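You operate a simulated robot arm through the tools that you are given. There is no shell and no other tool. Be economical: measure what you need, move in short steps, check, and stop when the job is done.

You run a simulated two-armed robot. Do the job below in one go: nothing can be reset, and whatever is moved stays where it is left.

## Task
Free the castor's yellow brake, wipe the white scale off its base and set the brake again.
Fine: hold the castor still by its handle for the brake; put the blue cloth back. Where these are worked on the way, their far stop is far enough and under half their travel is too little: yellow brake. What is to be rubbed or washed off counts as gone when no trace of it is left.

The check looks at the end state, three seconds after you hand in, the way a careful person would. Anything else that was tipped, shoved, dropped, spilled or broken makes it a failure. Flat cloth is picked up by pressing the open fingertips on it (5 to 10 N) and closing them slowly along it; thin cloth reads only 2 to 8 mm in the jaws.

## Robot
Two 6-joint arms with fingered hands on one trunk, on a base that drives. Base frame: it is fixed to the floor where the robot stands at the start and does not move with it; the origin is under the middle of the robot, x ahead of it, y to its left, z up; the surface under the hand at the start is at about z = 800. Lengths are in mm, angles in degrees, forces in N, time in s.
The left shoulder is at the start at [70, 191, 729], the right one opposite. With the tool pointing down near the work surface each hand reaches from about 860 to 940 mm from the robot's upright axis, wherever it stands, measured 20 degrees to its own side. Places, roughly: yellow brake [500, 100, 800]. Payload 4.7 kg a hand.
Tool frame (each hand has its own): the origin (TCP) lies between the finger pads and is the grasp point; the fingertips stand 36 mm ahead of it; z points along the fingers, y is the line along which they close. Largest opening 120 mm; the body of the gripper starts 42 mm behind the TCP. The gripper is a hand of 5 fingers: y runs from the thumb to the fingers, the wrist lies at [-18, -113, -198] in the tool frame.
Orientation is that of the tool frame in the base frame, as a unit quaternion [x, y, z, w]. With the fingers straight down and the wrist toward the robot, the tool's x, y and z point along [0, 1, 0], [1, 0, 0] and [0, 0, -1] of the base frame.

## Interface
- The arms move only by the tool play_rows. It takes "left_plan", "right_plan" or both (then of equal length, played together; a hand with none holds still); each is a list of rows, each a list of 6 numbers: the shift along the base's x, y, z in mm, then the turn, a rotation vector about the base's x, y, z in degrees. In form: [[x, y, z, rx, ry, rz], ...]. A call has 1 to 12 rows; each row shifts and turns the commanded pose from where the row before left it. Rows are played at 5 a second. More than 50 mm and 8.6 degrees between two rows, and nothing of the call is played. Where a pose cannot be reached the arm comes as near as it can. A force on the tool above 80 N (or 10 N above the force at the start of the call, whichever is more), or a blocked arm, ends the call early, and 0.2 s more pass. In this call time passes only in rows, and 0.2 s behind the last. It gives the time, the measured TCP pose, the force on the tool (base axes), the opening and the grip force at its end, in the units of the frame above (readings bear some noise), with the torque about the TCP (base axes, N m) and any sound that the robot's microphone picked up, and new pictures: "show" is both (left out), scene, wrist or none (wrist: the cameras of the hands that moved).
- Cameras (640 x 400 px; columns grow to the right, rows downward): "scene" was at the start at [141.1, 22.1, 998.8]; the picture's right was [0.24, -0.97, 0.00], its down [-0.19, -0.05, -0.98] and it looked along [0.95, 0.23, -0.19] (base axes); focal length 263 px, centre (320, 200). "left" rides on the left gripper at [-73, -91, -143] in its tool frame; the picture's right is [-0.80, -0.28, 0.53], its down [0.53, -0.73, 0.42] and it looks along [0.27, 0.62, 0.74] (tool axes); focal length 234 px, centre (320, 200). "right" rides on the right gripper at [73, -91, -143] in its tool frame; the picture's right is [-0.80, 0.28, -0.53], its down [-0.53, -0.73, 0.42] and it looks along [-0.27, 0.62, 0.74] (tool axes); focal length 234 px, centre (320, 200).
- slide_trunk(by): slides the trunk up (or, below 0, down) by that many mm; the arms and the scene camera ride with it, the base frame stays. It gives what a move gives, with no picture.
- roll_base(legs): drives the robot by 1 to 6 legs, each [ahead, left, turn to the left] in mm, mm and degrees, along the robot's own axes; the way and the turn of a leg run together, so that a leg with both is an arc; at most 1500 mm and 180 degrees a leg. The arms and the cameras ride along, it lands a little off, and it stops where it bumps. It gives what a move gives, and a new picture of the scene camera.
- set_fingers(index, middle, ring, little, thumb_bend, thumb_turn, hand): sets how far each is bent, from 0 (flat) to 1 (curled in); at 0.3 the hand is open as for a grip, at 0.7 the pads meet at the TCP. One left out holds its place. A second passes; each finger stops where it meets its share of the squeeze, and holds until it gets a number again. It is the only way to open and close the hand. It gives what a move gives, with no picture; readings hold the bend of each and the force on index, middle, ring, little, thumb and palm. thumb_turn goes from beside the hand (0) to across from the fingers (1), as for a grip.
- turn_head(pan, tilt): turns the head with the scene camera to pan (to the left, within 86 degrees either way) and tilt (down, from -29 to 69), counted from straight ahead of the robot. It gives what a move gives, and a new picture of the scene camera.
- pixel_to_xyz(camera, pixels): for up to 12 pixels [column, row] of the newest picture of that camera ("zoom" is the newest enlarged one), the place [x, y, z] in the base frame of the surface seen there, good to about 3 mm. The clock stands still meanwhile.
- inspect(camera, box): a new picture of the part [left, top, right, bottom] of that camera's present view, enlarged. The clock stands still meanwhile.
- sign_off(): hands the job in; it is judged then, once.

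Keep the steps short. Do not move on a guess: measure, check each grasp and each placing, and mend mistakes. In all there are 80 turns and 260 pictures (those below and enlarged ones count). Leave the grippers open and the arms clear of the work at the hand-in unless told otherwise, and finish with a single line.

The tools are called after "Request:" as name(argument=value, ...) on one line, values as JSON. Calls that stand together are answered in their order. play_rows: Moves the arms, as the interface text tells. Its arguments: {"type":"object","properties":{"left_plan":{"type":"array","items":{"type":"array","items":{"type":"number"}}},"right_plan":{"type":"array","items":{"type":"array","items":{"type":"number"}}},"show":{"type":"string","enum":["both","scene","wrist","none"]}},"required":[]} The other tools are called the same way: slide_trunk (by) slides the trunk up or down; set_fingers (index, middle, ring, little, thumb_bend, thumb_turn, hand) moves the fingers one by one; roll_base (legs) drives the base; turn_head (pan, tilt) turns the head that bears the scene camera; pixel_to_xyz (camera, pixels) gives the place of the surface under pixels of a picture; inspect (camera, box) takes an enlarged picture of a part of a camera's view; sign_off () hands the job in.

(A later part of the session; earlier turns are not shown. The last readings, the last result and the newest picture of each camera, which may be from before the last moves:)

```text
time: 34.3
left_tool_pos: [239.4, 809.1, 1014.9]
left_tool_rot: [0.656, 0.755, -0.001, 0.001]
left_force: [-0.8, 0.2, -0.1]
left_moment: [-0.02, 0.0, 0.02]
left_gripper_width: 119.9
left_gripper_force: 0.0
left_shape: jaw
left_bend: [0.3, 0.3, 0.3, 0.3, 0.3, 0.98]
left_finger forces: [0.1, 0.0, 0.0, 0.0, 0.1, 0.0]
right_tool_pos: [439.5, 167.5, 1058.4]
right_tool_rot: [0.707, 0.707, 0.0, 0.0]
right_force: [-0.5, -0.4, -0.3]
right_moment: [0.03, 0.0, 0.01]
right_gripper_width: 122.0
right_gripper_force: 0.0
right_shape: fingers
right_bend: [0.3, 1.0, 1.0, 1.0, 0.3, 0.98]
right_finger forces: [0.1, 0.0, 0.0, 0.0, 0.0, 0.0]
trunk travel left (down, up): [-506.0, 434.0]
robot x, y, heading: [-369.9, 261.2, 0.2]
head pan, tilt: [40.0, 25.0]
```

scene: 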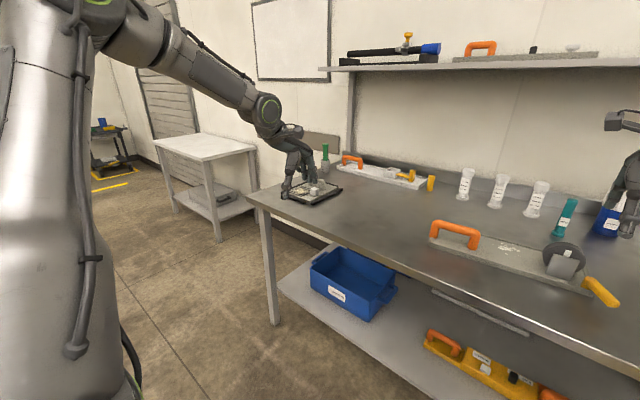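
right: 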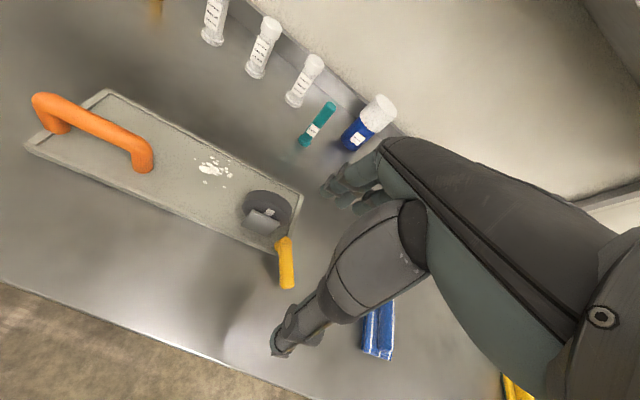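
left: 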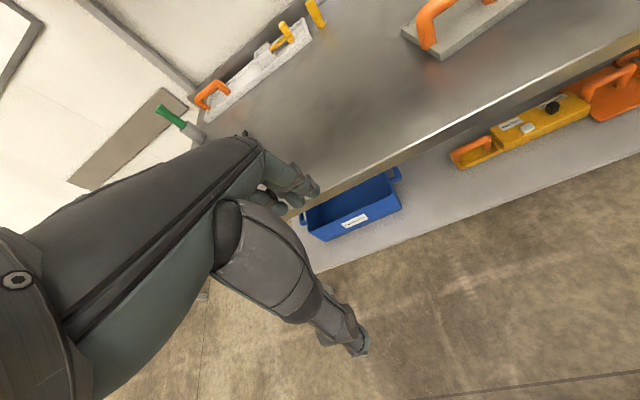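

The left arm's elbow is high and bent and the forearm reaches forward-left, with nothing touching. I'll lift it and swing it across toward -y and forward to see whether it follows.

Request:
play_rows(left_plan=[[10, -20, 30, 0, 0, 0], [10, -20, 30, 0, 0, 0], [20, -20, 30, 0, 0, 0], [20, -20, 30, 0, 0, 0], [20, -20, 30, 0, 0, 0], [20, -20, 30, 0, 0, 0], [20, -20, 20, 0, 0, 0], [20, -20, 20, 0, 0, 0]], show="scene")

```text
time: 36.1
left_tool_pos: [187.5, 774.0, 1171.7]
left_tool_rot: [0.656, 0.754, 0.0, 0.001]
left_force: [-0.1, 0.2, 0.3]
left_moment: [-0.01, -0.01, -0.01]
left_gripper_width: 119.8
left_gripper_force: 0.0
left_shape: jaw
left_bend: [0.3, 0.3, 0.3, 0.3, 0.3, 0.98]
left_finger forces: [0.0, 0.0, 0.0, 0.0, 0.1, 0.1]
left hand out of reach, approached as far as the arm can: row 1, 2, 3, 4, 5, 6, 7, 8
right_tool_pos: [439.8, 168.4, 1057.9]
right_tool_rot: [0.707, 0.707, 0.0, 0.0]
right_force: [1.2, -0.7, 0.5]
right_moment: [0.02, 0.04, -0.06]
right_gripper_width: 122.0
right_gripper_force: 0.0
right_shape: fingers
right_bend: [0.3, 1.0, 1.0, 1.0, 0.3, 0.98]
right_finger forces: [0.0, 0.0, 0.0, 0.0, 0.1, 0.0]
trunk travel left (down, up): [-506.0, 434.0]
robot x, y, heading: [-375.7, 261.1, 0.2]
head pan, tilt: [40.0, 25.0]
```

scene: 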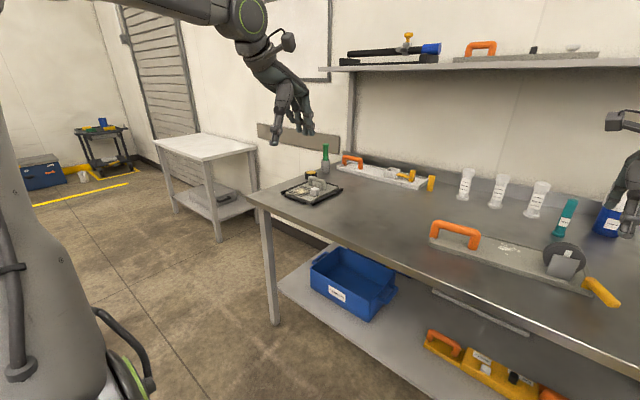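

One joint of the left arm seems to sit at its stop. I'll probe with small turns and small steps to see which rows pass.

Request:
play_rows(left_plan=[[0, 0, 0, 0, 0, -8], [0, 0, 0, 0, 0, -8], [0, 0, 0, 0, 0, -8], [0, 0, 0, 8, 0, 0], [0, 0, 0, -8, 0, 0], [0, 0, 0, -8, 0, 0], [0, 0, 0, 8, 0, 0], [0, 0, 0, 0, 8, 0], [0, 0, 0, 0, -8, 0], [0, 0, 0, 0, -8, 0], [0, 0, 0, 0, 8, 0]], show="none")

Request:
play_rows(left_plan=[[10, 0, 0, 0, 0, 0], [-10, 0, 0, 0, 0, 0], [-10, 0, 0, 0, 0, 0], [10, 0, 0, 0, 0, 0], [0, 10, 0, 0, 0, 0], [0, -10, 0, 0, 0, 0], [0, -10, 0, 0, 0, 0], [0, 10, 0, 0, 0, 0], [0, 0, 10, 0, 0, 0], [0, 0, -10, 0, 0, 0], [0, 0, -10, 0, 0, 0], [0, 0, 10, 0, 0, 0]], show="none")

```text
time: 38.5
left_tool_pos: [176.4, 774.5, 1165.6]
left_tool_rot: [0.798, 0.602, 0.0, -0.002]
left_force: [0.3, -0.2, 1.1]
left_moment: [0.03, 0.05, 0.04]
left_gripper_width: 119.8
left_gripper_force: 0.0
left_shape: jaw
left_bend: [0.3, 0.3, 0.3, 0.3, 0.3, 0.98]
left_finger forces: [0.0, 0.0, 0.1, 0.0, 0.1, 0.0]
left hand out of reach, approached as far as the arm can: row 6, 8
right_tool_pos: [442.8, 164.7, 1055.6]
right_tool_rot: [0.708, 0.707, -0.001, -0.002]
right_force: [-0.1, -1.3, -0.7]
right_moment: [0.09, 0.0, 0.01]
right_gripper_width: 122.2
right_gripper_force: 0.0
right_shape: fingers
right_bend: [0.3, 1.0, 1.0, 1.0, 0.3, 0.98]
right_finger forces: [0.1, 0.0, 0.0, 0.0, 0.0, 0.0]
trunk travel left (down, up): [-506.0, 434.0]
robot x, y, heading: [-372.6, 260.6, -0.1]
head pan, tilt: [40.0, 25.0]
```

```text
time: 41.1
left_tool_pos: [173.8, 778.6, 1166.4]
left_tool_rot: [0.799, 0.602, 0.001, 0.0]
left_force: [0.8, -0.3, 0.0]
left_moment: [0.0, 0.0, -0.02]
left_gripper_width: 119.9
left_gripper_force: 0.0
left_shape: jaw
left_bend: [0.3, 0.3, 0.3, 0.3, 0.3, 0.98]
left_finger forces: [0.0, 0.1, 0.0, 0.1, 0.0, 0.1]
right_tool_pos: [440.7, 168.0, 1059.4]
right_tool_rot: [0.707, 0.707, -0.001, 0.001]
right_force: [-0.1, -0.2, 0.0]
right_moment: [0.01, 0.01, -0.01]
right_gripper_width: 122.1
right_gripper_force: 0.0
right_shape: fingers
right_bend: [0.3, 1.0, 1.0, 1.0, 0.3, 0.98]
right_finger forces: [0.0, 0.0, 0.0, 0.1, 0.0, 0.0]
trunk travel left (down, up): [-506.0, 434.0]
robot x, y, heading: [-375.0, 264.3, -0.2]
head pan, tilt: [40.0, 25.0]
```

Turning the left hand about -24° in yaw freed it. Now I'll move it toward the handle keeping that yaw.

Request:
play_rows(left_plan=[[28, -30, -12, 0, 0, 0], [28, -30, -12, 0, 0, 0], [28, -30, -12, 0, 0, 0], [28, -30, -12, 0, 0, 0], [28, -30, -12, 0, 0, 0], [28, -30, -12, 0, 0, 0], [28, -30, -12, 0, 0, 0], [28, -30, -12, 0, 0, 0], [28, -30, -12, 0, 0, 0], [28, -30, -12, 0, 0, 0]], show="scene")

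```text
time: 43.3
left_tool_pos: [186.2, 695.4, 1020.0]
left_tool_rot: [0.799, 0.602, -0.001, 0.001]
left_force: [-0.7, 0.5, -0.3]
left_moment: [-0.01, 0.02, 0.02]
left_gripper_width: 119.8
left_gripper_force: 0.0
left_shape: jaw
left_bend: [0.3, 0.3, 0.3, 0.3, 0.3, 0.98]
left_finger forces: [0.1, 0.1, 0.1, 0.0, 0.0, 0.0]
left hand out of reach, approached as far as the arm can: row 1, 2, 3, 4, 5, 6, 7, 8, 9, 10
right_tool_pos: [439.5, 168.1, 1058.6]
right_tool_rot: [0.707, 0.707, -0.001, 0.0]
right_force: [-0.5, 0.5, -0.2]
right_moment: [0.04, -0.01, 0.02]
right_gripper_width: 122.2
right_gripper_force: 0.0
right_shape: fingers
right_bend: [0.3, 1.0, 1.0, 1.0, 0.3, 0.98]
right_finger forces: [0.0, 0.0, 0.0, 0.1, 0.1, 0.1]
trunk travel left (down, up): [-506.0, 434.0]
robot x, y, heading: [-377.9, 262.9, 0.1]
head pan, tilt: [40.0, 25.0]
```

scene: 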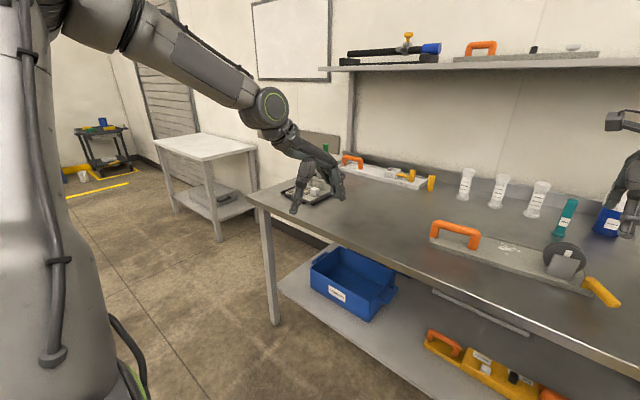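

It slid again. I'll turn the yaw further and push mainly forward (outward), watching which rows pass.

Request:
play_rows(left_plan=[[0, 0, 20, 0, 0, -8], [0, 0, 20, 0, 0, -8], [10, 0, 20, 0, 0, -8], [15, 0, 0, 0, 0, -8], [15, 0, 0, 0, 0, 0], [15, 0, 0, 0, 0, 0], [15, -15, 0, 0, 0, 0], [15, -15, 0, 0, 0, 0], [15, -15, 0, 0, 0, 0], [15, -15, 0, 0, 0, 0]], show="none")

```text
time: 45.5
left_tool_pos: [122.9, 691.6, 1062.8]
left_tool_rot: [0.933, 0.36, 0.001, -0.001]
left_force: [-0.3, 0.3, -0.4]
left_moment: [-0.01, -0.01, 0.01]
left_gripper_width: 120.1
left_gripper_force: 0.0
left_shape: jaw
left_bend: [0.3, 0.3, 0.3, 0.3, 0.3, 0.98]
left_finger forces: [0.1, 0.0, 0.1, 0.0, 0.0, 0.0]
left hand out of reach, approached as far as the arm can: row 1, 2, 3, 4, 5, 6, 7, 8, 9, 10
right_tool_pos: [439.3, 167.3, 1059.0]
right_tool_rot: [0.708, 0.706, 0.0, 0.0]
right_force: [0.7, 1.1, -0.7]
right_moment: [0.0, -0.02, 0.02]
right_gripper_width: 122.4
right_gripper_force: 0.1
right_shape: fingers
right_bend: [0.3, 1.0, 1.0, 1.0, 0.3, 0.98]
right_finger forces: [0.0, 0.0, 0.0, 0.0, 0.0, 0.0]
trunk travel left (down, up): [-506.0, 434.0]
robot x, y, heading: [-372.6, 262.1, -0.1]
head pan, tilt: [40.0, 25.0]
```

Backing off that. The right arm worked after it was stretched and then folded inward, so I'll stretch the left arm outward and up first, undoing the yaw on the way.

Request:
play_rows(left_plan=[[20, 15, 15, 0, 0, 8], [20, 15, 15, 0, 0, 8], [20, 15, 15, 0, 0, 8], [20, 15, 15, 0, 0, 8], [35, 20, 15, 0, 0, 8], [35, 20, 15, 0, 0, 8], [35, 20, 15, 0, 0, 0], [35, 20, 10, 0, 0, 0], [35, 20, 10, 0, 0, 0], [35, 20, 10, 0, 0, 0], [35, 20, 10, 0, 0, 0], [35, 20, 10, 0, 0, 0]], show="scene")

```text
time: 48.1
left_tool_pos: [238.0, 890.8, 1155.1]
left_tool_rot: [0.706, 0.709, 0.002, -0.001]
left_force: [0.1, 0.5, 0.5]
left_moment: [-0.02, -0.02, -0.01]
left_gripper_width: 119.8
left_gripper_force: 0.1
left_shape: jaw
left_bend: [0.3, 0.3, 0.3, 0.3, 0.3, 0.98]
left_finger forces: [0.1, 0.1, 0.1, 0.0, 0.0, 0.1]
left hand out of reach, approached as far as the arm can: row 5, 6, 7, 8, 9, 10, 11, 12
right_tool_pos: [441.8, 169.0, 1058.9]
right_tool_rot: [0.707, 0.707, 0.0, -0.001]
right_force: [-0.2, -0.4, 0.6]
right_moment: [0.01, -0.01, 0.0]
right_gripper_width: 122.5
right_gripper_force: 0.1
right_shape: fingers
right_bend: [0.3, 1.0, 1.0, 1.0, 0.3, 0.98]
right_finger forces: [0.0, 0.0, 0.0, 0.1, 0.0, 0.0]
trunk travel left (down, up): [-506.0, 434.0]
robot x, y, heading: [-375.4, 258.3, -0.0]
head pan, tilt: [40.0, 25.0]
```

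scene: 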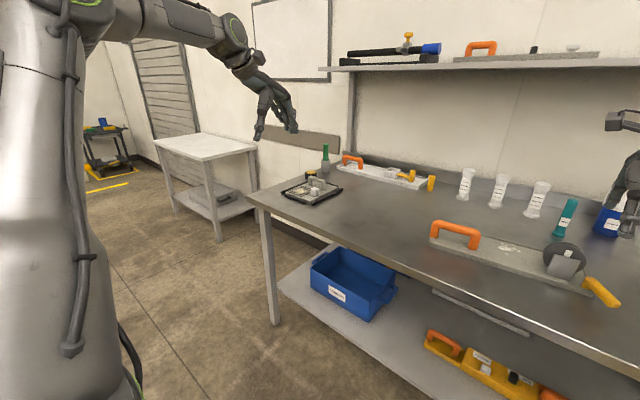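

Sliding again toward +y. I'll look directly at the left shoulder and elbow to understand the posture.

Request:
turn_head(pan=80, tilt=0)

```text
time: 49.2
left_tool_pos: [238.5, 891.4, 1155.0]
left_tool_rot: [0.706, 0.709, 0.002, -0.001]
left_force: [-0.5, -0.5, -0.3]
left_moment: [-0.03, 0.0, 0.02]
left_gripper_width: 119.7
left_gripper_force: 0.1
left_shape: jaw
left_bend: [0.3, 0.3, 0.3, 0.3, 0.3, 0.98]
left_finger forces: [0.0, 0.0, 0.0, 0.0, 0.0, 0.0]
right_tool_pos: [440.2, 167.8, 1058.1]
right_tool_rot: [0.707, 0.707, 0.0, 0.0]
right_force: [-0.5, -0.7, -0.5]
right_moment: [0.01, 0.01, 0.0]
right_gripper_width: 122.3
right_gripper_force: 0.1
right_shape: fingers
right_bend: [0.3, 1.0, 1.0, 1.0, 0.3, 0.98]
right_finger forces: [0.1, 0.1, 0.1, 0.0, 0.0, 0.1]
trunk travel left (down, up): [-506.0, 434.0]
robot x, y, heading: [-373.7, 263.4, -0.0]
head pan, tilt: [80.0, 0.0]
```

scene: 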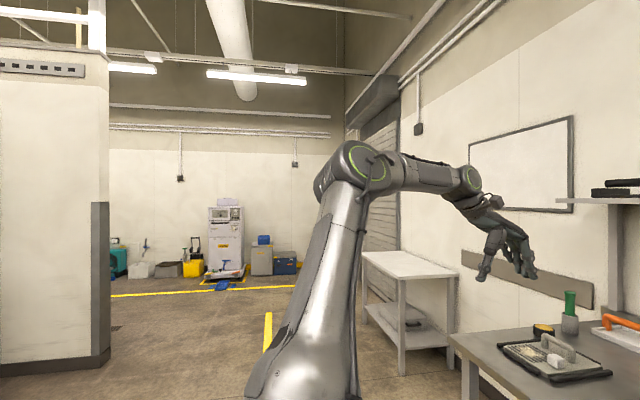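

The left upper arm stands upright with the elbow high, a different posture from the right arm's. I'll stretch it straight outward along its own direction, then sweep it toward the front while stretched.

Request:
play_rows(left_plan=[[30, 29, 23, 0, 0, 0], [30, 29, 23, 0, 0, 0], [30, 29, 23, 0, 0, 0], [30, 29, 23, 0, 0, 0], [30, -30, 0, 0, 0, 0], [30, -30, 0, 0, 0, 0], [30, -30, 0, 0, 0, 0], [30, -30, 0, 0, 0, 0], [30, -35, 0, 0, 0, 0], [30, -35, 0, 0, 0, 0]], show="none")

Request:
turn_head(pan=45, tilt=5)

```text
time: 51.4
left_tool_pos: [227.8, 807.5, 1133.8]
left_tool_rot: [0.708, 0.707, 0.0, 0.001]
left_force: [-0.6, 0.0, 0.1]
left_moment: [-0.01, -0.01, 0.0]
left_gripper_width: 119.5
left_gripper_force: 0.0
left_shape: jaw
left_bend: [0.3, 0.3, 0.3, 0.3, 0.3, 0.98]
left_finger forces: [0.0, 0.1, 0.0, 0.0, 0.2, 0.0]
left hand out of reach, approached as far as the arm can: row 1, 2, 3, 4, 5, 6, 7, 8, 9, 10
right_tool_pos: [441.1, 167.4, 1058.5]
right_tool_rot: [0.708, 0.707, 0.0, 0.0]
right_force: [-0.6, 0.1, 0.1]
right_moment: [-0.02, -0.01, -0.01]
right_gripper_width: 122.3
right_gripper_force: 0.0
right_shape: fingers
right_bend: [0.3, 1.0, 1.0, 1.0, 0.3, 0.98]
right_finger forces: [0.1, 0.0, 0.0, 0.0, 0.0, 0.0]
trunk travel left (down, up): [-506.0, 434.0]
robot x, y, heading: [-374.0, 261.7, -0.1]
head pan, tilt: [80.0, 0.0]
```

```text
time: 52.4
left_tool_pos: [228.1, 807.3, 1134.3]
left_tool_rot: [0.707, 0.707, 0.001, 0.002]
left_force: [0.4, 0.1, 0.7]
left_moment: [0.02, 0.02, 0.0]
left_gripper_width: 119.9
left_gripper_force: 0.1
left_shape: jaw
left_bend: [0.3, 0.3, 0.3, 0.3, 0.3, 0.98]
left_finger forces: [0.1, 0.1, 0.0, 0.1, 0.0, 0.0]
right_tool_pos: [439.9, 167.4, 1057.6]
right_tool_rot: [0.707, 0.707, 0.0, 0.0]
right_force: [-0.2, 0.4, -0.3]
right_moment: [0.03, 0.01, 0.0]
right_gripper_width: 121.8
right_gripper_force: 0.0
right_shape: fingers
right_bend: [0.3, 1.0, 1.0, 1.0, 0.3, 0.98]
right_finger forces: [0.1, 0.1, 0.1, 0.0, 0.0, 0.1]
trunk travel left (down, up): [-506.0, 434.0]
robot x, y, heading: [-376.4, 260.7, 0.1]
head pan, tilt: [45.0, 5.0]
```

scene: 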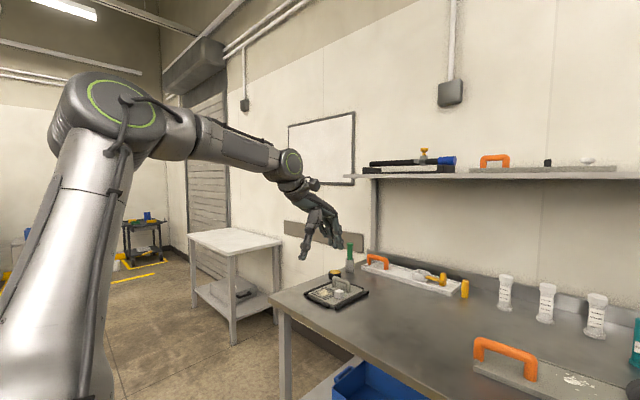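

In the earlier probe, turning the fingers toward the robot (+ry) was blocked but forward tilt (-ry) was free, so a wrist pitch stop is the limit. I'll tilt the fingers forward and then swing the arm in.

Request:
play_rows(left_plan=[[0, 0, 0, 0, -8, 0], [0, 0, 0, 0, -8, 0], [0, 0, 0, 0, -8, 0], [0, 0, 0, 0, -8, 0], [20, -20, 0, 0, 0, 0], [30, -30, 0, 0, 0, 0], [30, -30, 0, 0, 0, 0], [30, -30, 0, 0, 0, 0]], show="scene")

```text
time: 54.2
left_tool_pos: [283.2, 738.9, 1128.5]
left_tool_rot: [0.687, 0.685, 0.17, 0.171]
left_force: [0.1, 0.0, 0.6]
left_moment: [-0.01, 0.0, -0.03]
left_gripper_width: 119.6
left_gripper_force: 0.1
left_shape: jaw
left_bend: [0.3, 0.3, 0.3, 0.3, 0.3, 0.98]
left_finger forces: [0.0, 0.0, 0.0, 0.0, 0.0, 0.0]
left hand out of reach, approached as far as the arm can: row 4, 7, 8
right_tool_pos: [439.9, 167.7, 1059.4]
right_tool_rot: [0.707, 0.707, 0.001, 0.0]
right_force: [-0.6, -0.6, -1.0]
right_moment: [0.0, 0.0, 0.01]
right_gripper_width: 122.2
right_gripper_force: 0.0
right_shape: fingers
right_bend: [0.3, 1.0, 1.0, 1.0, 0.3, 0.98]
right_finger forces: [0.0, 0.1, 0.0, 0.0, 0.0, 0.0]
trunk travel left (down, up): [-506.0, 434.0]
robot x, y, heading: [-376.5, 264.7, -0.0]
head pan, tilt: [45.0, 5.0]
```

scene: 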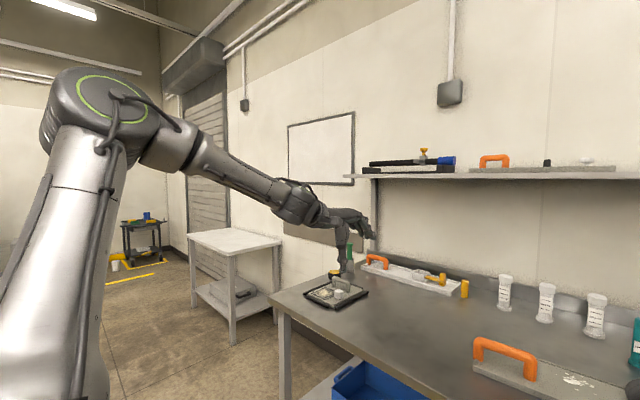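

That helped: the elbow opened and the hand moved to [283,739,1128]. I'll continue toward the front with a mix of forward, rightward and upward motion.

Request:
play_rows(left_plan=[[20, -20, 15, 0, 4, 0], [20, -20, 15, 0, 0, 0], [25, -30, 10, 0, 0, 0], [25, -30, 10, 0, 0, 0], [25, -30, 0, 0, 0, 0], [25, -30, 0, 0, 0, 0], [25, -30, 0, 0, 0, 0], [25, -30, 0, 0, 0, 0]], show="scene")

```text
time: 56.0
left_tool_pos: [245.9, 707.8, 1135.9]
left_tool_rot: [0.691, 0.692, 0.147, 0.147]
left_force: [-0.4, 0.1, -0.5]
left_moment: [-0.01, 0.01, -0.01]
left_gripper_width: 119.9
left_gripper_force: 0.1
left_shape: jaw
left_bend: [0.3, 0.3, 0.3, 0.3, 0.3, 0.98]
left_finger forces: [0.0, 0.0, 0.1, 0.0, 0.0, 0.1]
left hand out of reach, approached as far as the arm can: row 1, 2, 3, 4, 5, 6, 7, 8
right_tool_pos: [440.8, 167.1, 1059.0]
right_tool_rot: [0.707, 0.707, 0.001, 0.0]
right_force: [0.0, 0.4, 0.9]
right_moment: [-0.01, -0.01, 0.03]
right_gripper_width: 122.1
right_gripper_force: 0.0
right_shape: fingers
right_bend: [0.3, 1.0, 1.0, 1.0, 0.3, 0.98]
right_finger forces: [0.1, 0.0, 0.1, 0.1, 0.0, 0.1]
trunk travel left (down, up): [-506.0, 434.0]
robot x, y, heading: [-373.2, 261.0, -0.1]
head pan, tilt: [45.0, 5.0]
```

scene: 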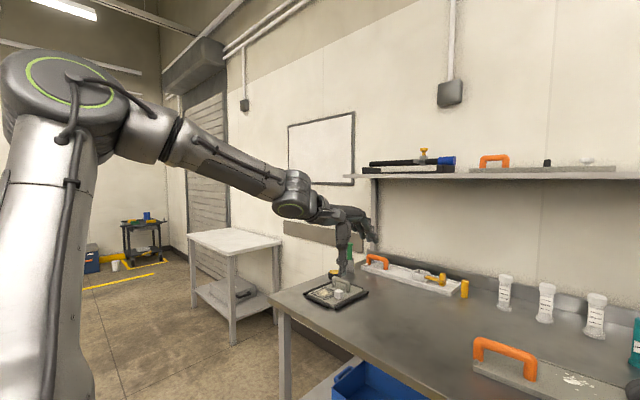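

Fitting the stuck wrist points shows they all lie on one plane, so the left shoulder's pan joint is at its stop. The right arm is in the flipped shoulder posture. I'll try to flip the left one by bringing its wrist up and close over its shoulder, in the free space beside the head.

Request:
play_rows(left_plan=[[-30, 15, 33, 0, 8, 0], [-30, 15, 33, 0, 8, 0], [-30, 15, 33, 0, 8, 0], [-30, 15, 33, 0, 0, 0], [-24, 15, 33, 0, 0, 0], [-32, -32, 5, 0, 0, 0], [-32, -32, 5, 0, 0, 0], [-32, -32, 5, 0, 0, 0], [-32, -32, 5, 0, 0, 0], [-32, -32, 5, 0, 0, 0], [-32, -32, 5, 0, 0, 0]], show="scene")

```text
time: 58.4
left_tool_pos: [-106.6, 633.9, 1296.1]
left_tool_rot: [0.707, 0.707, 0.0, 0.001]
left_force: [-0.2, -0.5, -1.6]
left_moment: [0.03, -0.04, 0.0]
left_gripper_width: 120.0
left_gripper_force: 0.1
left_shape: jaw
left_bend: [0.3, 0.3, 0.3, 0.3, 0.3, 0.98]
left_finger forces: [0.1, 0.0, 0.1, 0.0, 0.1, 0.0]
left hand out of reach, approached as far as the arm can: row 3, 9, 10, 11
right_tool_pos: [438.8, 168.1, 1060.1]
right_tool_rot: [0.707, 0.707, 0.001, 0.001]
right_force: [0.3, 0.3, -0.5]
right_moment: [-0.01, -0.05, 0.02]
right_gripper_width: 122.3
right_gripper_force: 0.1
right_shape: fingers
right_bend: [0.3, 1.0, 1.0, 1.0, 0.3, 0.98]
right_finger forces: [0.0, 0.0, 0.0, 0.1, 0.1, 0.1]
trunk travel left (down, up): [-506.0, 434.0]
robot x, y, heading: [-371.6, 259.0, 0.1]
head pan, tilt: [45.0, 5.0]
```

scene: 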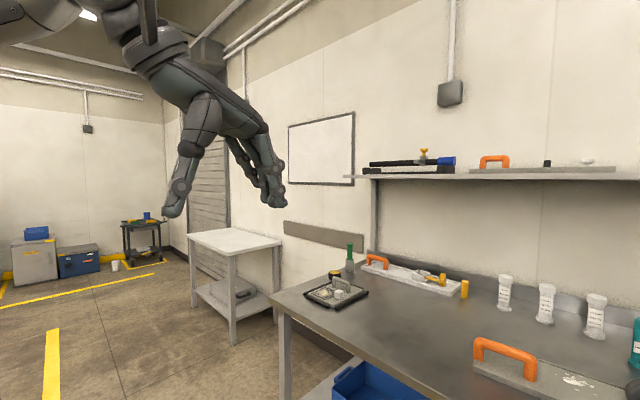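

The wrist is now at the inner limit over the shoulder, which is where the two postures meet. I'll push it forward and to the right to come out in the flipped posture.

Request:
play_rows(left_plan=[[15, -15, 0, 0, 0, 0], [20, -12, 0, 0, 0, 0], [30, -14, 0, 0, 0, 0], [30, -14, 0, 0, 0, 0], [30, -14, 0, 0, 0, 0], [30, -14, 0, 0, 0, 0], [30, -14, 0, 0, 0, 0], [30, -14, 0, 0, 0, 0], [40, 0, 0, 0, 0, 0], [40, 0, 0, 0, 0, 0]], show="scene")

```text
time: 60.6
left_tool_pos: [106.9, 684.4, 1201.1]
left_tool_rot: [0.708, 0.707, 0.0, 0.0]
left_force: [-0.3, -0.4, 0.3]
left_moment: [0.0, 0.04, -0.01]
left_gripper_width: 119.9
left_gripper_force: 0.1
left_shape: jaw
left_bend: [0.3, 0.3, 0.3, 0.3, 0.3, 0.98]
left_finger forces: [0.1, 0.0, 0.0, 0.1, 0.0, 0.0]
left hand out of reach, approached as far as the arm can: row 1, 2, 3, 4, 5, 6, 7, 8, 9, 10
right_tool_pos: [442.4, 168.0, 1057.9]
right_tool_rot: [0.707, 0.707, -0.001, -0.001]
right_force: [1.2, 0.3, 0.1]
right_moment: [-0.01, 0.0, 0.0]
right_gripper_width: 122.1
right_gripper_force: 0.1
right_shape: fingers
right_bend: [0.3, 1.0, 1.0, 1.0, 0.3, 0.98]
right_finger forces: [0.0, 0.0, 0.0, 0.1, 0.0, 0.0]
trunk travel left (down, up): [-506.0, 434.0]
robot x, y, heading: [-374.5, 260.9, 0.2]
head pan, tilt: [45.0, 5.0]
```

scene: 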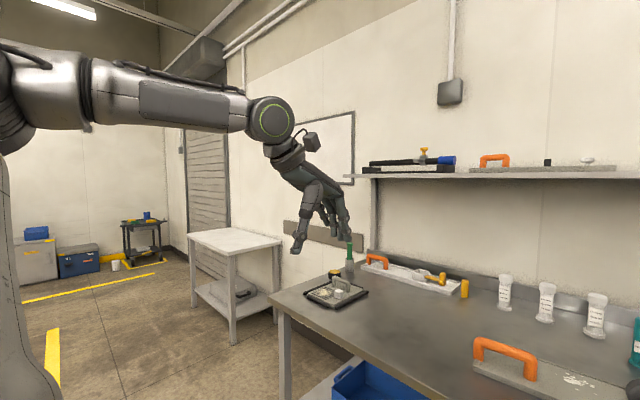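

The flip didn't take. The left hand works well when its target lies about 35–40° to its left, so I'll turn the whole robot about 35° to the right around its right shoulder. The handle then falls into the left hand's good zone, and both hands are high enough to swing clear.

Request:
roll_base(legs=[[0, 0, -35], [96, 76, 0]])

Request:
turn_head(pan=40, tilt=32)

```text
time: 63.6
left_tool_pos: [381.9, 339.8, 1201.2]
left_tool_rot: [0.887, 0.462, 0.0, 0.0]
left_force: [-0.3, 0.2, -0.8]
left_moment: [0.03, 0.01, 0.04]
left_gripper_width: 120.1
left_gripper_force: 0.1
left_shape: jaw
left_bend: [0.3, 0.3, 0.3, 0.3, 0.3, 0.98]
left_finger forces: [0.0, 0.1, 0.0, 0.0, 0.2, 0.1]
right_tool_pos: [361.3, -275.1, 1059.1]
right_tool_rot: [0.887, 0.463, 0.001, 0.0]
right_force: [-0.2, 0.4, -0.6]
right_moment: [0.0, 0.05, 0.01]
right_gripper_width: 122.1
right_gripper_force: 0.1
right_shape: fingers
right_bend: [0.3, 1.0, 1.0, 1.0, 0.3, 0.98]
right_finger forces: [0.0, 0.0, 0.0, 0.0, 0.0, 0.1]
trunk travel left (down, up): [-506.0, 434.0]
robot x, y, heading: [-255.6, 271.8, -34.9]
head pan, tilt: [45.0, 5.0]
```

scene: 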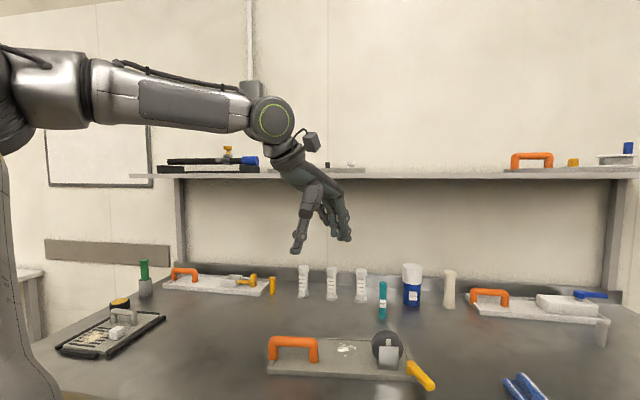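

```text
time: 64.5
left_tool_pos: [381.2, 340.8, 1201.4]
left_tool_rot: [0.887, 0.462, -0.001, 0.001]
left_force: [-0.2, -0.5, 0.8]
left_moment: [0.0, -0.03, -0.02]
left_gripper_width: 120.0
left_gripper_force: 0.1
left_shape: jaw
left_bend: [0.3, 0.3, 0.3, 0.3, 0.3, 0.98]
left_finger forces: [0.0, 0.0, 0.0, 0.0, 0.0, 0.0]
right_tool_pos: [361.6, -274.7, 1058.3]
right_tool_rot: [0.886, 0.463, 0.0, 0.0]
right_force: [-0.9, -0.5, 0.5]
right_moment: [0.01, -0.01, 0.01]
right_gripper_width: 122.2
right_gripper_force: 0.1
right_shape: fingers
right_bend: [0.3, 1.0, 1.0, 1.0, 0.3, 0.98]
right_finger forces: [0.0, 0.1, 0.0, 0.0, 0.0, 0.0]
trunk travel left (down, up): [-506.0, 434.0]
robot x, y, heading: [-252.5, 265.8, -35.0]
head pan, tilt: [40.0, 32.0]
```

scene: 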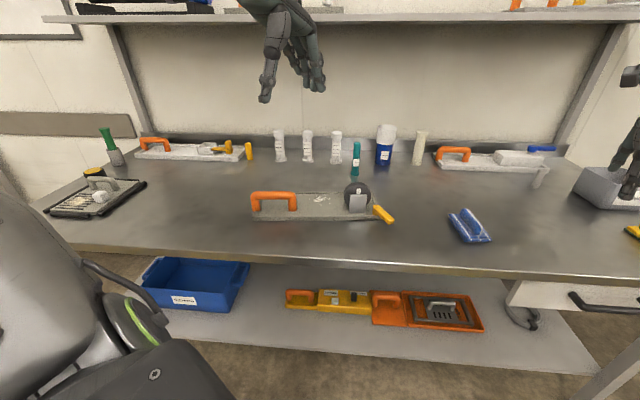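

Now the left hand sits near the castor, high up. I'll lower it toward the handle while turning it to match the bar.

Request:
play_rows(left_plan=[[10, 20, -15, 0, 0, 7], [10, 20, -20, 0, 0, 7], [15, 20, -25, 0, 0, 7], [15, 15, -30, 0, 0, 7], [20, 15, -30, 0, 0, 7], [25, 15, -30, 0, 0, 8], [25, 0, -40, 0, 0, 0]], show="both")

```text
time: 66.1
left_tool_pos: [503.0, 445.7, 1008.0]
left_tool_rot: [0.656, 0.755, -0.002, 0.0]
left_force: [-0.4, -1.2, 0.6]
left_moment: [0.03, 0.05, 0.0]
left_gripper_width: 119.9
left_gripper_force: 0.1
left_shape: jaw
left_bend: [0.3, 0.3, 0.3, 0.3, 0.3, 0.98]
left_finger forces: [0.0, 0.1, 0.1, 0.0, 0.0, 0.0]
right_tool_pos: [363.0, -274.6, 1058.1]
right_tool_rot: [0.887, 0.462, -0.001, -0.001]
right_force: [-0.3, -0.6, -0.4]
right_moment: [0.03, -0.01, 0.01]
right_gripper_width: 122.0
right_gripper_force: 0.0
right_shape: fingers
right_bend: [0.3, 1.0, 1.0, 1.0, 0.3, 0.98]
right_finger forces: [0.0, 0.0, 0.0, 0.1, 0.1, 0.0]
trunk travel left (down, up): [-506.0, 434.0]
robot x, y, heading: [-255.4, 268.1, -34.9]
head pan, tilt: [40.0, 32.0]
```

scene: 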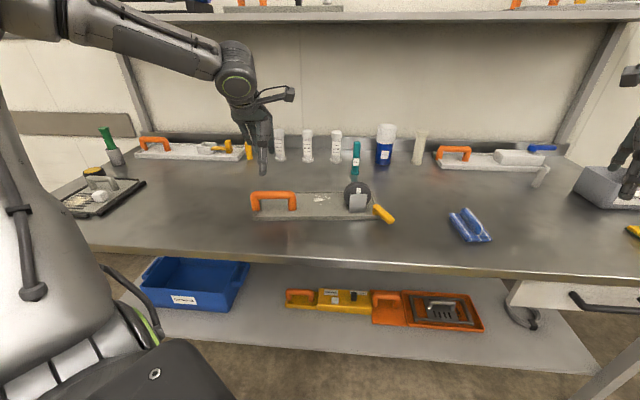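
left: 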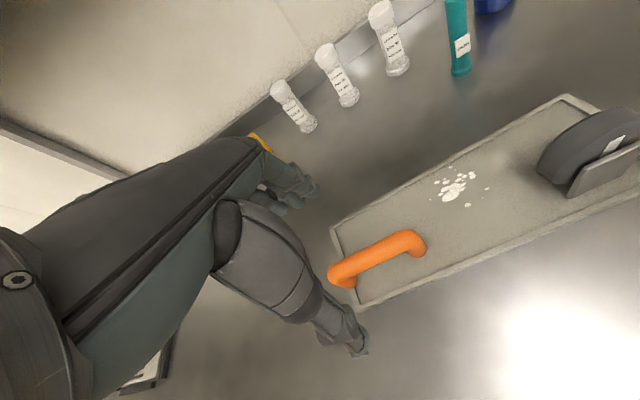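

The left hand reached its spot above the handle. Now I'll open the right hand and bring it over the brake with its closing line across the lever. The lever runs about 25° off x, so the yaw is -65°.

Request:
set_fingers(hand="right", index=0.3, middle=0.3, ring=0.3, little=0.3)

Request:
play_rows(right_plan=[[12, 43, -3, 0, 0, -3], [12, 43, -3, 0, 0, -3], [12, 43, -3, 0, 0, -3], [12, 43, -3, 0, 0, -3], [12, 43, -3, 0, 0, -3], [12, 43, -3, 0, 0, -3], [12, 43, -3, 0, 0, -4], [12, 43, -3, 0, 0, -4], [12, 41, -3, 0, 0, -4]], show="both")

```text
time: 67.1
left_tool_pos: [502.6, 444.7, 1011.3]
left_tool_rot: [0.656, 0.755, 0.0, 0.001]
left_force: [0.5, 0.3, -0.3]
left_moment: [-0.03, 0.02, -0.02]
left_gripper_width: 119.7
left_gripper_force: 0.1
left_shape: jaw
left_bend: [0.3, 0.3, 0.3, 0.3, 0.3, 0.98]
left_finger forces: [0.0, 0.0, 0.0, 0.0, 0.0, 0.0]
right_tool_pos: [362.3, -275.7, 1059.2]
right_tool_rot: [0.887, 0.462, 0.0, 0.0]
right_force: [-0.4, -1.2, 0.3]
right_moment: [0.01, 0.01, 0.02]
right_gripper_width: 122.0
right_gripper_force: 0.2
right_shape: fingers
right_bend: [0.3, 0.3, 0.3, 0.3, 0.3, 0.98]
right_finger forces: [0.0, 0.1, 0.0, 0.0, 0.0, 0.1]
trunk travel left (down, up): [-506.0, 434.0]
robot x, y, heading: [-253.8, 271.1, -35.0]
head pan, tilt: [40.0, 32.0]
```

```text
time: 69.3
left_tool_pos: [502.4, 445.0, 1010.6]
left_tool_rot: [0.657, 0.754, -0.001, 0.001]
left_force: [0.4, 0.2, 0.2]
left_moment: [-0.04, 0.01, 0.0]
left_gripper_width: 119.7
left_gripper_force: 0.1
left_shape: jaw
left_bend: [0.3, 0.3, 0.3, 0.3, 0.3, 0.98]
left_finger forces: [0.0, 0.0, 0.0, 0.1, 0.2, 0.0]
right_tool_pos: [452.8, 54.3, 1016.9]
right_tool_rot: [0.982, 0.188, -0.004, -0.019]
right_force: [-0.4, 0.0, 1.2]
right_moment: [0.0, -0.01, 0.0]
right_gripper_width: 122.3
right_gripper_force: 0.0
right_shape: fingers
right_bend: [0.3, 0.3, 0.3, 0.3, 0.3, 0.98]
right_finger forces: [0.0, 0.1, 0.0, 0.0, 0.0, 0.1]
right hand out of reach, approached as far as the arm can: row 9
trunk travel left (down, up): [-506.0, 434.0]
robot x, y, heading: [-257.1, 269.9, -35.3]
head pan, tilt: [40.0, 32.0]
stopped in row 9 (right hand): the arm was blocked; the commanded pose is now the measured one
```

scene: 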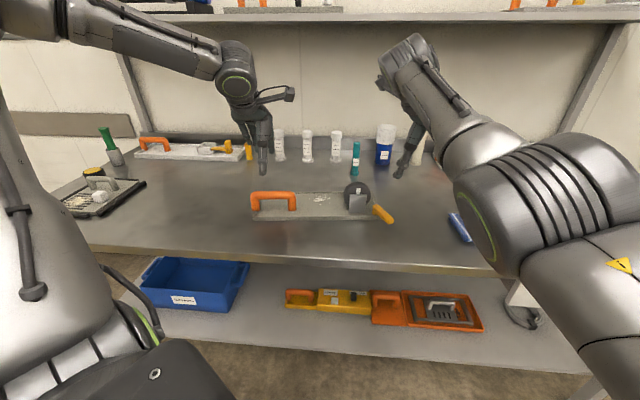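
right: 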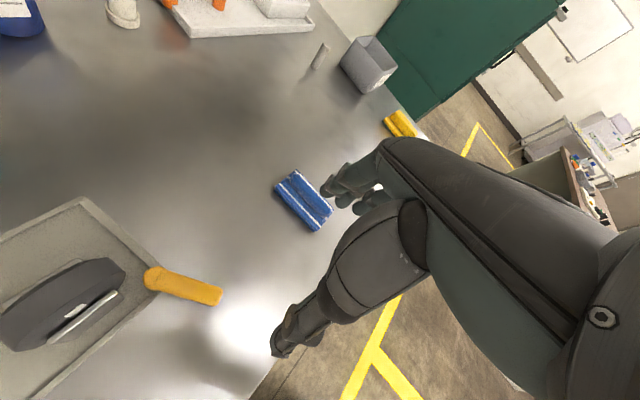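

The right arm stopped at [453,54,1017] with yaw near -68° ("blocked", with no force and nothing touched). It is close to a posture limit, so I'll ease the yaw back to about -40°. I'll also take a close look at the brake from this side.

Request:
inspect(camera="right", box=[80, 220, 260, 340])

Request:
play_rows(right_plan=[[0, 0, 5, 0, 0, 7], [0, 0, 5, 0, 0, 7], [0, 0, 0, 0, 0, 7], [0, 0, 0, 0, 0, 7]], show="wrist")

```text
3.33 times, centred on (170, 280) of right
```

zoom: 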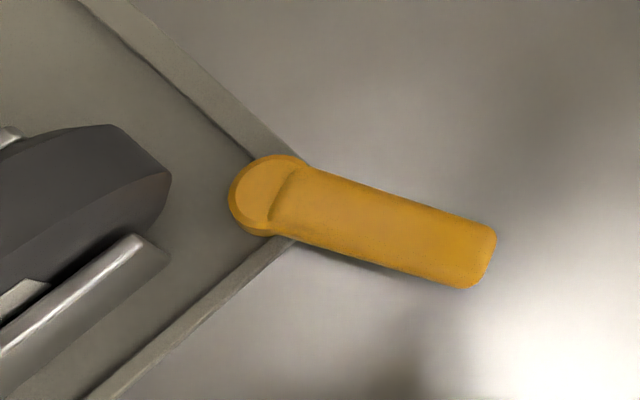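

```text
time: 70.3
left_tool_pos: [502.0, 444.4, 1010.4]
left_tool_rot: [0.657, 0.754, 0.0, 0.001]
left_force: [-0.4, -0.2, 0.0]
left_moment: [-0.01, 0.01, -0.02]
left_gripper_width: 119.8
left_gripper_force: 0.0
left_shape: jaw
left_bend: [0.3, 0.3, 0.3, 0.3, 0.3, 0.98]
left_finger forces: [0.1, 0.0, 0.0, 0.0, 0.1, 0.0]
right_tool_pos: [453.0, 64.3, 1028.0]
right_tool_rot: [0.904, 0.427, -0.007, -0.014]
right_force: [0.4, -0.7, 0.4]
right_moment: [0.01, 0.01, 0.0]
right_gripper_width: 121.9
right_gripper_force: 0.0
right_shape: fingers
right_bend: [0.3, 0.3, 0.3, 0.3, 0.3, 0.98]
right_finger forces: [0.0, 0.0, 0.0, 0.0, 0.0, 0.0]
trunk travel left (down, up): [-506.0, 434.0]
robot x, y, heading: [-253.2, 266.1, -34.9]
head pan, tilt: [40.0, 32.0]
```

right: 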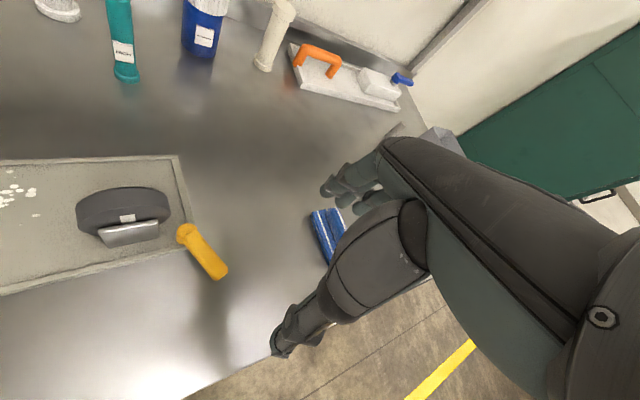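

The lever turns about an upright round pivot. I'll measure the pivot and tip, and lower the open left hand over the handle bar.

Request:
pixel_to_xyz(camera="right", pixels=[[185, 232], [200, 252], [218, 272], [226, 270], [213, 278], [193, 257], [210, 248], [178, 157], [187, 246]])

Request:
play_rows(left_plan=[[11, -4, -30, 0, 0, 0], [11, -4, -35, 0, 0, 0], [0, 0, -35, 0, 0, 0], [0, 0, -25, 0, 0, 0], [0, 0, -17, 0, 0, 0]], show="both")

Request:
inspect(camera="scene", box=[220, 140, 420, 265])

```text
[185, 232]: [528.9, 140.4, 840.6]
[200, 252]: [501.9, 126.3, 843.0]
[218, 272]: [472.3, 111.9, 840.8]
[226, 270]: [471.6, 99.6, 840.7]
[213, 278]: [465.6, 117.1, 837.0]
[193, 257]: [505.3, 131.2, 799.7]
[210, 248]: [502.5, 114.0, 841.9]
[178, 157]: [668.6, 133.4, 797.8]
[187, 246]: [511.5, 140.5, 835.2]
```

```text
time: 71.5
left_tool_pos: [524.8, 436.0, 867.5]
left_tool_rot: [0.657, 0.754, -0.001, 0.001]
left_force: [-0.5, 0.5, 0.4]
left_moment: [-0.01, 0.02, -0.02]
left_gripper_width: 119.9
left_gripper_force: 0.1
left_shape: jaw
left_bend: [0.3, 0.3, 0.3, 0.3, 0.3, 0.98]
left_finger forces: [0.0, 0.0, 0.1, 0.1, 0.0, 0.1]
right_tool_pos: [452.9, 63.5, 1027.5]
right_tool_rot: [0.905, 0.426, -0.008, -0.014]
right_force: [-0.8, 0.1, 0.6]
right_moment: [0.04, 0.02, 0.0]
right_gripper_width: 122.2
right_gripper_force: 0.0
right_shape: fingers
right_bend: [0.3, 0.3, 0.3, 0.3, 0.3, 0.98]
right_finger forces: [0.0, 0.0, 0.1, 0.1, 0.1, 0.0]
trunk travel left (down, up): [-506.0, 434.0]
robot x, y, heading: [-257.0, 273.2, -34.7]
head pan, tilt: [40.0, 32.0]
```

scene: 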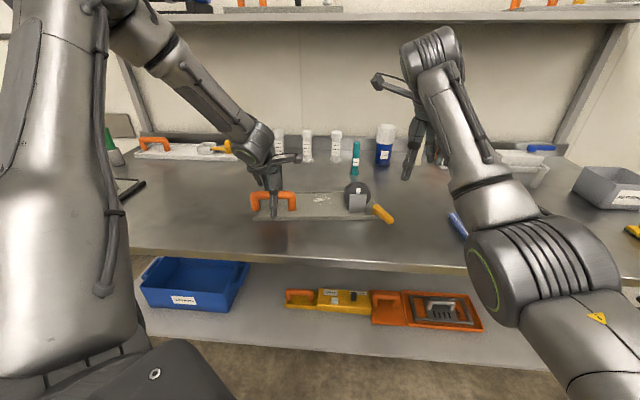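
left: 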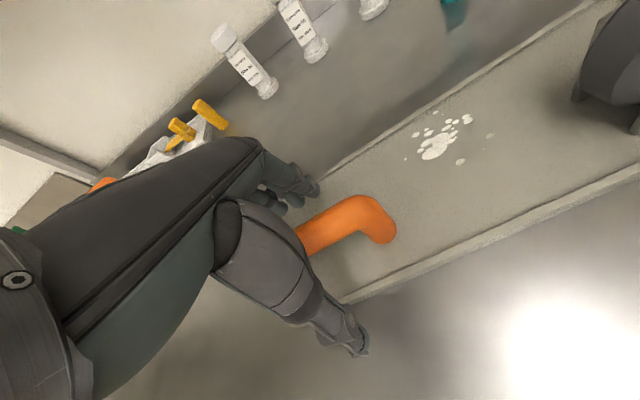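

```text
3.20 times, centred on (320, 202) of scene
```

zoom: 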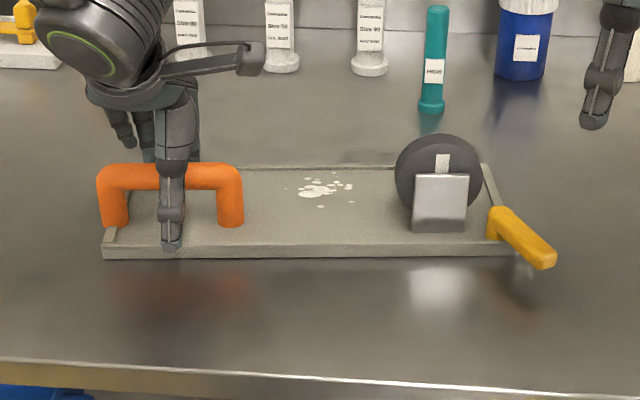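

The left hand straddles the bar well. I'll close it in two steps to centre it gently.

Request:
set_fingers(hand="left", index=0.55, middle=0.55, ring=0.55, little=0.55, thumb_bend=0.55)

Request:
set_fingers(hand="left", index=0.7, middle=0.7, ring=0.7, little=0.7, thumb_bend=0.7)

Request:
inspect(camera="scene", box=[220, 140, 420, 265])

```text
time: 72.5
left_tool_pos: [523.9, 437.6, 868.0]
left_tool_rot: [0.657, 0.754, -0.001, 0.001]
left_force: [-0.2, 0.9, 0.5]
left_moment: [0.0, -0.02, -0.02]
left_gripper_width: 48.8
left_gripper_force: 0.0
left_shape: fingers
left_bend: [0.55, 0.55, 0.55, 0.55, 0.55, 0.98]
left_finger forces: [0.1, 0.0, 0.0, 0.0, 0.0, 0.0]
right_tool_pos: [451.9, 64.2, 1028.8]
right_tool_rot: [0.905, 0.426, -0.008, -0.015]
right_force: [0.1, -0.7, -0.9]
right_moment: [0.01, 0.04, 0.03]
right_gripper_width: 122.3
right_gripper_force: 0.1
right_shape: fingers
right_bend: [0.3, 0.3, 0.3, 0.3, 0.3, 0.98]
right_finger forces: [0.0, 0.1, 0.0, 0.0, 0.0, 0.0]
trunk travel left (down, up): [-506.0, 434.0]
robot x, y, heading: [-255.6, 270.1, -34.9]
head pan, tilt: [40.0, 32.0]
```

```text
time: 73.5
left_tool_pos: [523.9, 436.8, 868.9]
left_tool_rot: [0.657, 0.754, 0.0, 0.001]
left_force: [-1.0, -1.1, -1.3]
left_moment: [-0.07, 0.02, -0.23]
left_gripper_width: 10.6
left_gripper_force: 5.1
left_shape: fingers
left_bend: [0.69, 0.7, 0.7, 0.67, 0.67, 0.97]
left_finger forces: [0.8, 0.0, 0.2, 3.9, 5.1, 0.0]
right_tool_pos: [453.6, 64.7, 1027.7]
right_tool_rot: [0.905, 0.425, -0.008, -0.015]
right_force: [0.2, 1.0, 0.4]
right_moment: [0.04, 0.01, -0.01]
right_gripper_width: 122.1
right_gripper_force: 0.1
right_shape: fingers
right_bend: [0.3, 0.3, 0.3, 0.3, 0.3, 0.98]
right_finger forces: [0.0, 0.1, 0.0, 0.0, 0.0, 0.1]
trunk travel left (down, up): [-506.0, 434.0]
robot x, y, heading: [-250.3, 269.2, -34.9]
head pan, tilt: [40.0, 32.0]
```

```text
3.20 times, centred on (320, 202) of scene
```

zoom: 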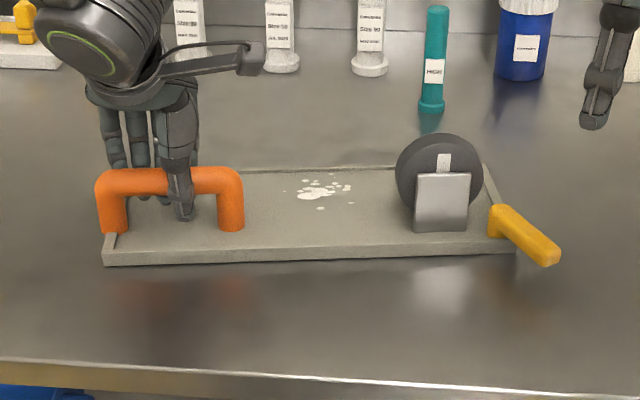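

The fingers have closed, but in this picture the castor seems to have shifted a few mm toward the robot. I'll measure it again.

Request:
pixel_to_xyz(camera="scene", pixels=[[256, 196], [290, 196], [270, 193], [383, 208], [375, 208], [391, 220], [355, 200], [318, 200], [253, 222], [380, 218]])

Request:
inspect(camera="left", box=[180, 100, 500, 360])

```text
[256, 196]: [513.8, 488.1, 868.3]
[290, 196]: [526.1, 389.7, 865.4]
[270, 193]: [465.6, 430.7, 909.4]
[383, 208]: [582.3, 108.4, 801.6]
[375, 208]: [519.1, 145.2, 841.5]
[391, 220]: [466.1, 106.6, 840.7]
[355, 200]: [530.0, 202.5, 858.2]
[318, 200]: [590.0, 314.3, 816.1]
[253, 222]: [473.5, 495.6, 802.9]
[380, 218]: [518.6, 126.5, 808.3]
```

```text
1.54 times, centred on (340, 230) of left
```

zoom: 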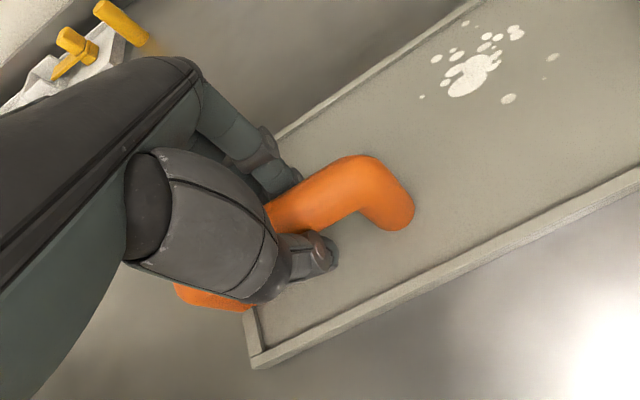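

It shifted about 5 mm at most. I'll firm the grip so the castor is held.

Request:
set_fingers(hand="left", index=0.85, middle=0.85, ring=0.85, little=0.85, thumb_bend=0.85)

Request:
inspect(camera="scene", box=[220, 140, 420, 265])

```text
time: 74.5
left_tool_pos: [523.1, 436.5, 868.6]
left_tool_rot: [0.657, 0.754, 0.0, 0.002]
left_force: [-0.2, -0.5, -0.5]
left_moment: [-0.52, -0.41, -0.37]
left_gripper_width: 0.1
left_gripper_force: 27.9
left_shape: fingers
left_bend: [0.84, 0.84, 0.83, 0.82, 0.83, 0.96]
left_finger forces: [0.0, 1.9, 9.5, 11.6, 32.6, 0.1]
right_tool_pos: [452.9, 65.3, 1028.7]
right_tool_rot: [0.905, 0.425, -0.008, -0.015]
right_force: [-0.9, 0.2, -0.3]
right_moment: [-0.03, 0.01, 0.03]
right_gripper_width: 122.5
right_gripper_force: 0.2
right_shape: fingers
right_bend: [0.3, 0.3, 0.3, 0.3, 0.3, 0.98]
right_finger forces: [0.0, 0.0, 0.0, 0.0, 0.0, 0.0]
trunk travel left (down, up): [-506.0, 434.0]
robot x, y, heading: [-250.3, 268.5, -34.9]
head pan, tilt: [40.0, 32.0]
```

```text
3.20 times, centred on (320, 202) of scene
```

zoom: 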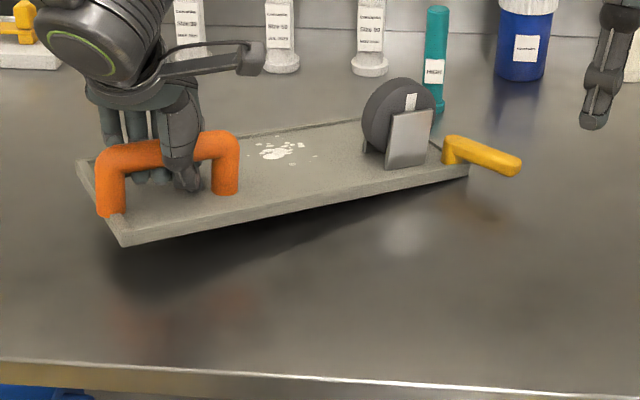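

Squeezing curled the fingers under the bar and lifted the castor, tilting it. I'll loosen in small steps so it settles back gently.

Request:
set_fingers(hand="left", index=0.77, middle=0.77, ring=0.77, little=0.77, thumb_bend=0.77)

Request:
set_fingers(hand="left", index=0.7, middle=0.7, ring=0.7, little=0.7, thumb_bend=0.7)

Request:
inspect(camera="scene", box=[220, 140, 420, 265])

```text
time: 75.5
left_tool_pos: [523.7, 437.2, 868.2]
left_tool_rot: [0.656, 0.755, -0.001, 0.0]
left_force: [0.0, 0.2, -2.0]
left_moment: [-0.05, -0.02, -0.01]
left_gripper_width: 0.0
left_gripper_force: 0.9
left_shape: fingers
left_bend: [0.76, 0.77, 0.77, 0.77, 0.74, 0.96]
left_finger forces: [0.0, 0.0, 0.0, 1.3, 0.6, 0.0]
right_tool_pos: [452.0, 64.8, 1028.7]
right_tool_rot: [0.905, 0.426, -0.008, -0.014]
right_force: [0.1, 0.0, -0.3]
right_moment: [0.01, -0.02, 0.02]
right_gripper_width: 122.3
right_gripper_force: 0.1
right_shape: fingers
right_bend: [0.3, 0.3, 0.3, 0.3, 0.3, 0.98]
right_finger forces: [0.1, 0.0, 0.0, 0.1, 0.1, 0.0]
trunk travel left (down, up): [-506.0, 434.0]
robot x, y, heading: [-253.0, 267.2, -34.8]
head pan, tilt: [40.0, 32.0]
```

```text
time: 76.5
left_tool_pos: [524.0, 437.6, 868.4]
left_tool_rot: [0.656, 0.755, 0.0, 0.0]
left_force: [0.6, -0.3, 0.2]
left_moment: [0.05, 0.0, 0.04]
left_gripper_width: 8.3
left_gripper_force: 2.6
left_shape: fingers
left_bend: [0.69, 0.7, 0.7, 0.7, 0.69, 0.97]
left_finger forces: [2.5, 0.0, 0.0, 0.1, 2.9, 0.0]
right_tool_pos: [452.1, 64.1, 1027.5]
right_tool_rot: [0.905, 0.425, -0.008, -0.016]
right_force: [0.2, -0.1, 0.4]
right_moment: [0.01, 0.0, -0.01]
right_gripper_width: 122.2
right_gripper_force: 0.1
right_shape: fingers
right_bend: [0.3, 0.3, 0.3, 0.3, 0.3, 0.98]
right_finger forces: [0.0, 0.1, 0.0, 0.0, 0.0, 0.0]
trunk travel left (down, up): [-506.0, 434.0]
robot x, y, heading: [-255.4, 265.7, -35.0]
head pan, tilt: [40.0, 32.0]
```

```text
3.20 times, centred on (320, 202) of scene
```

zoom: 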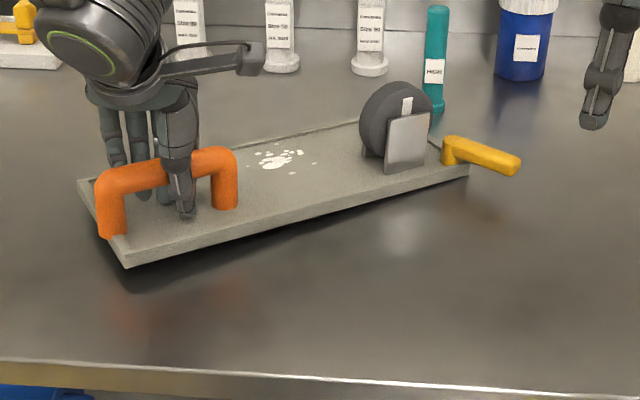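

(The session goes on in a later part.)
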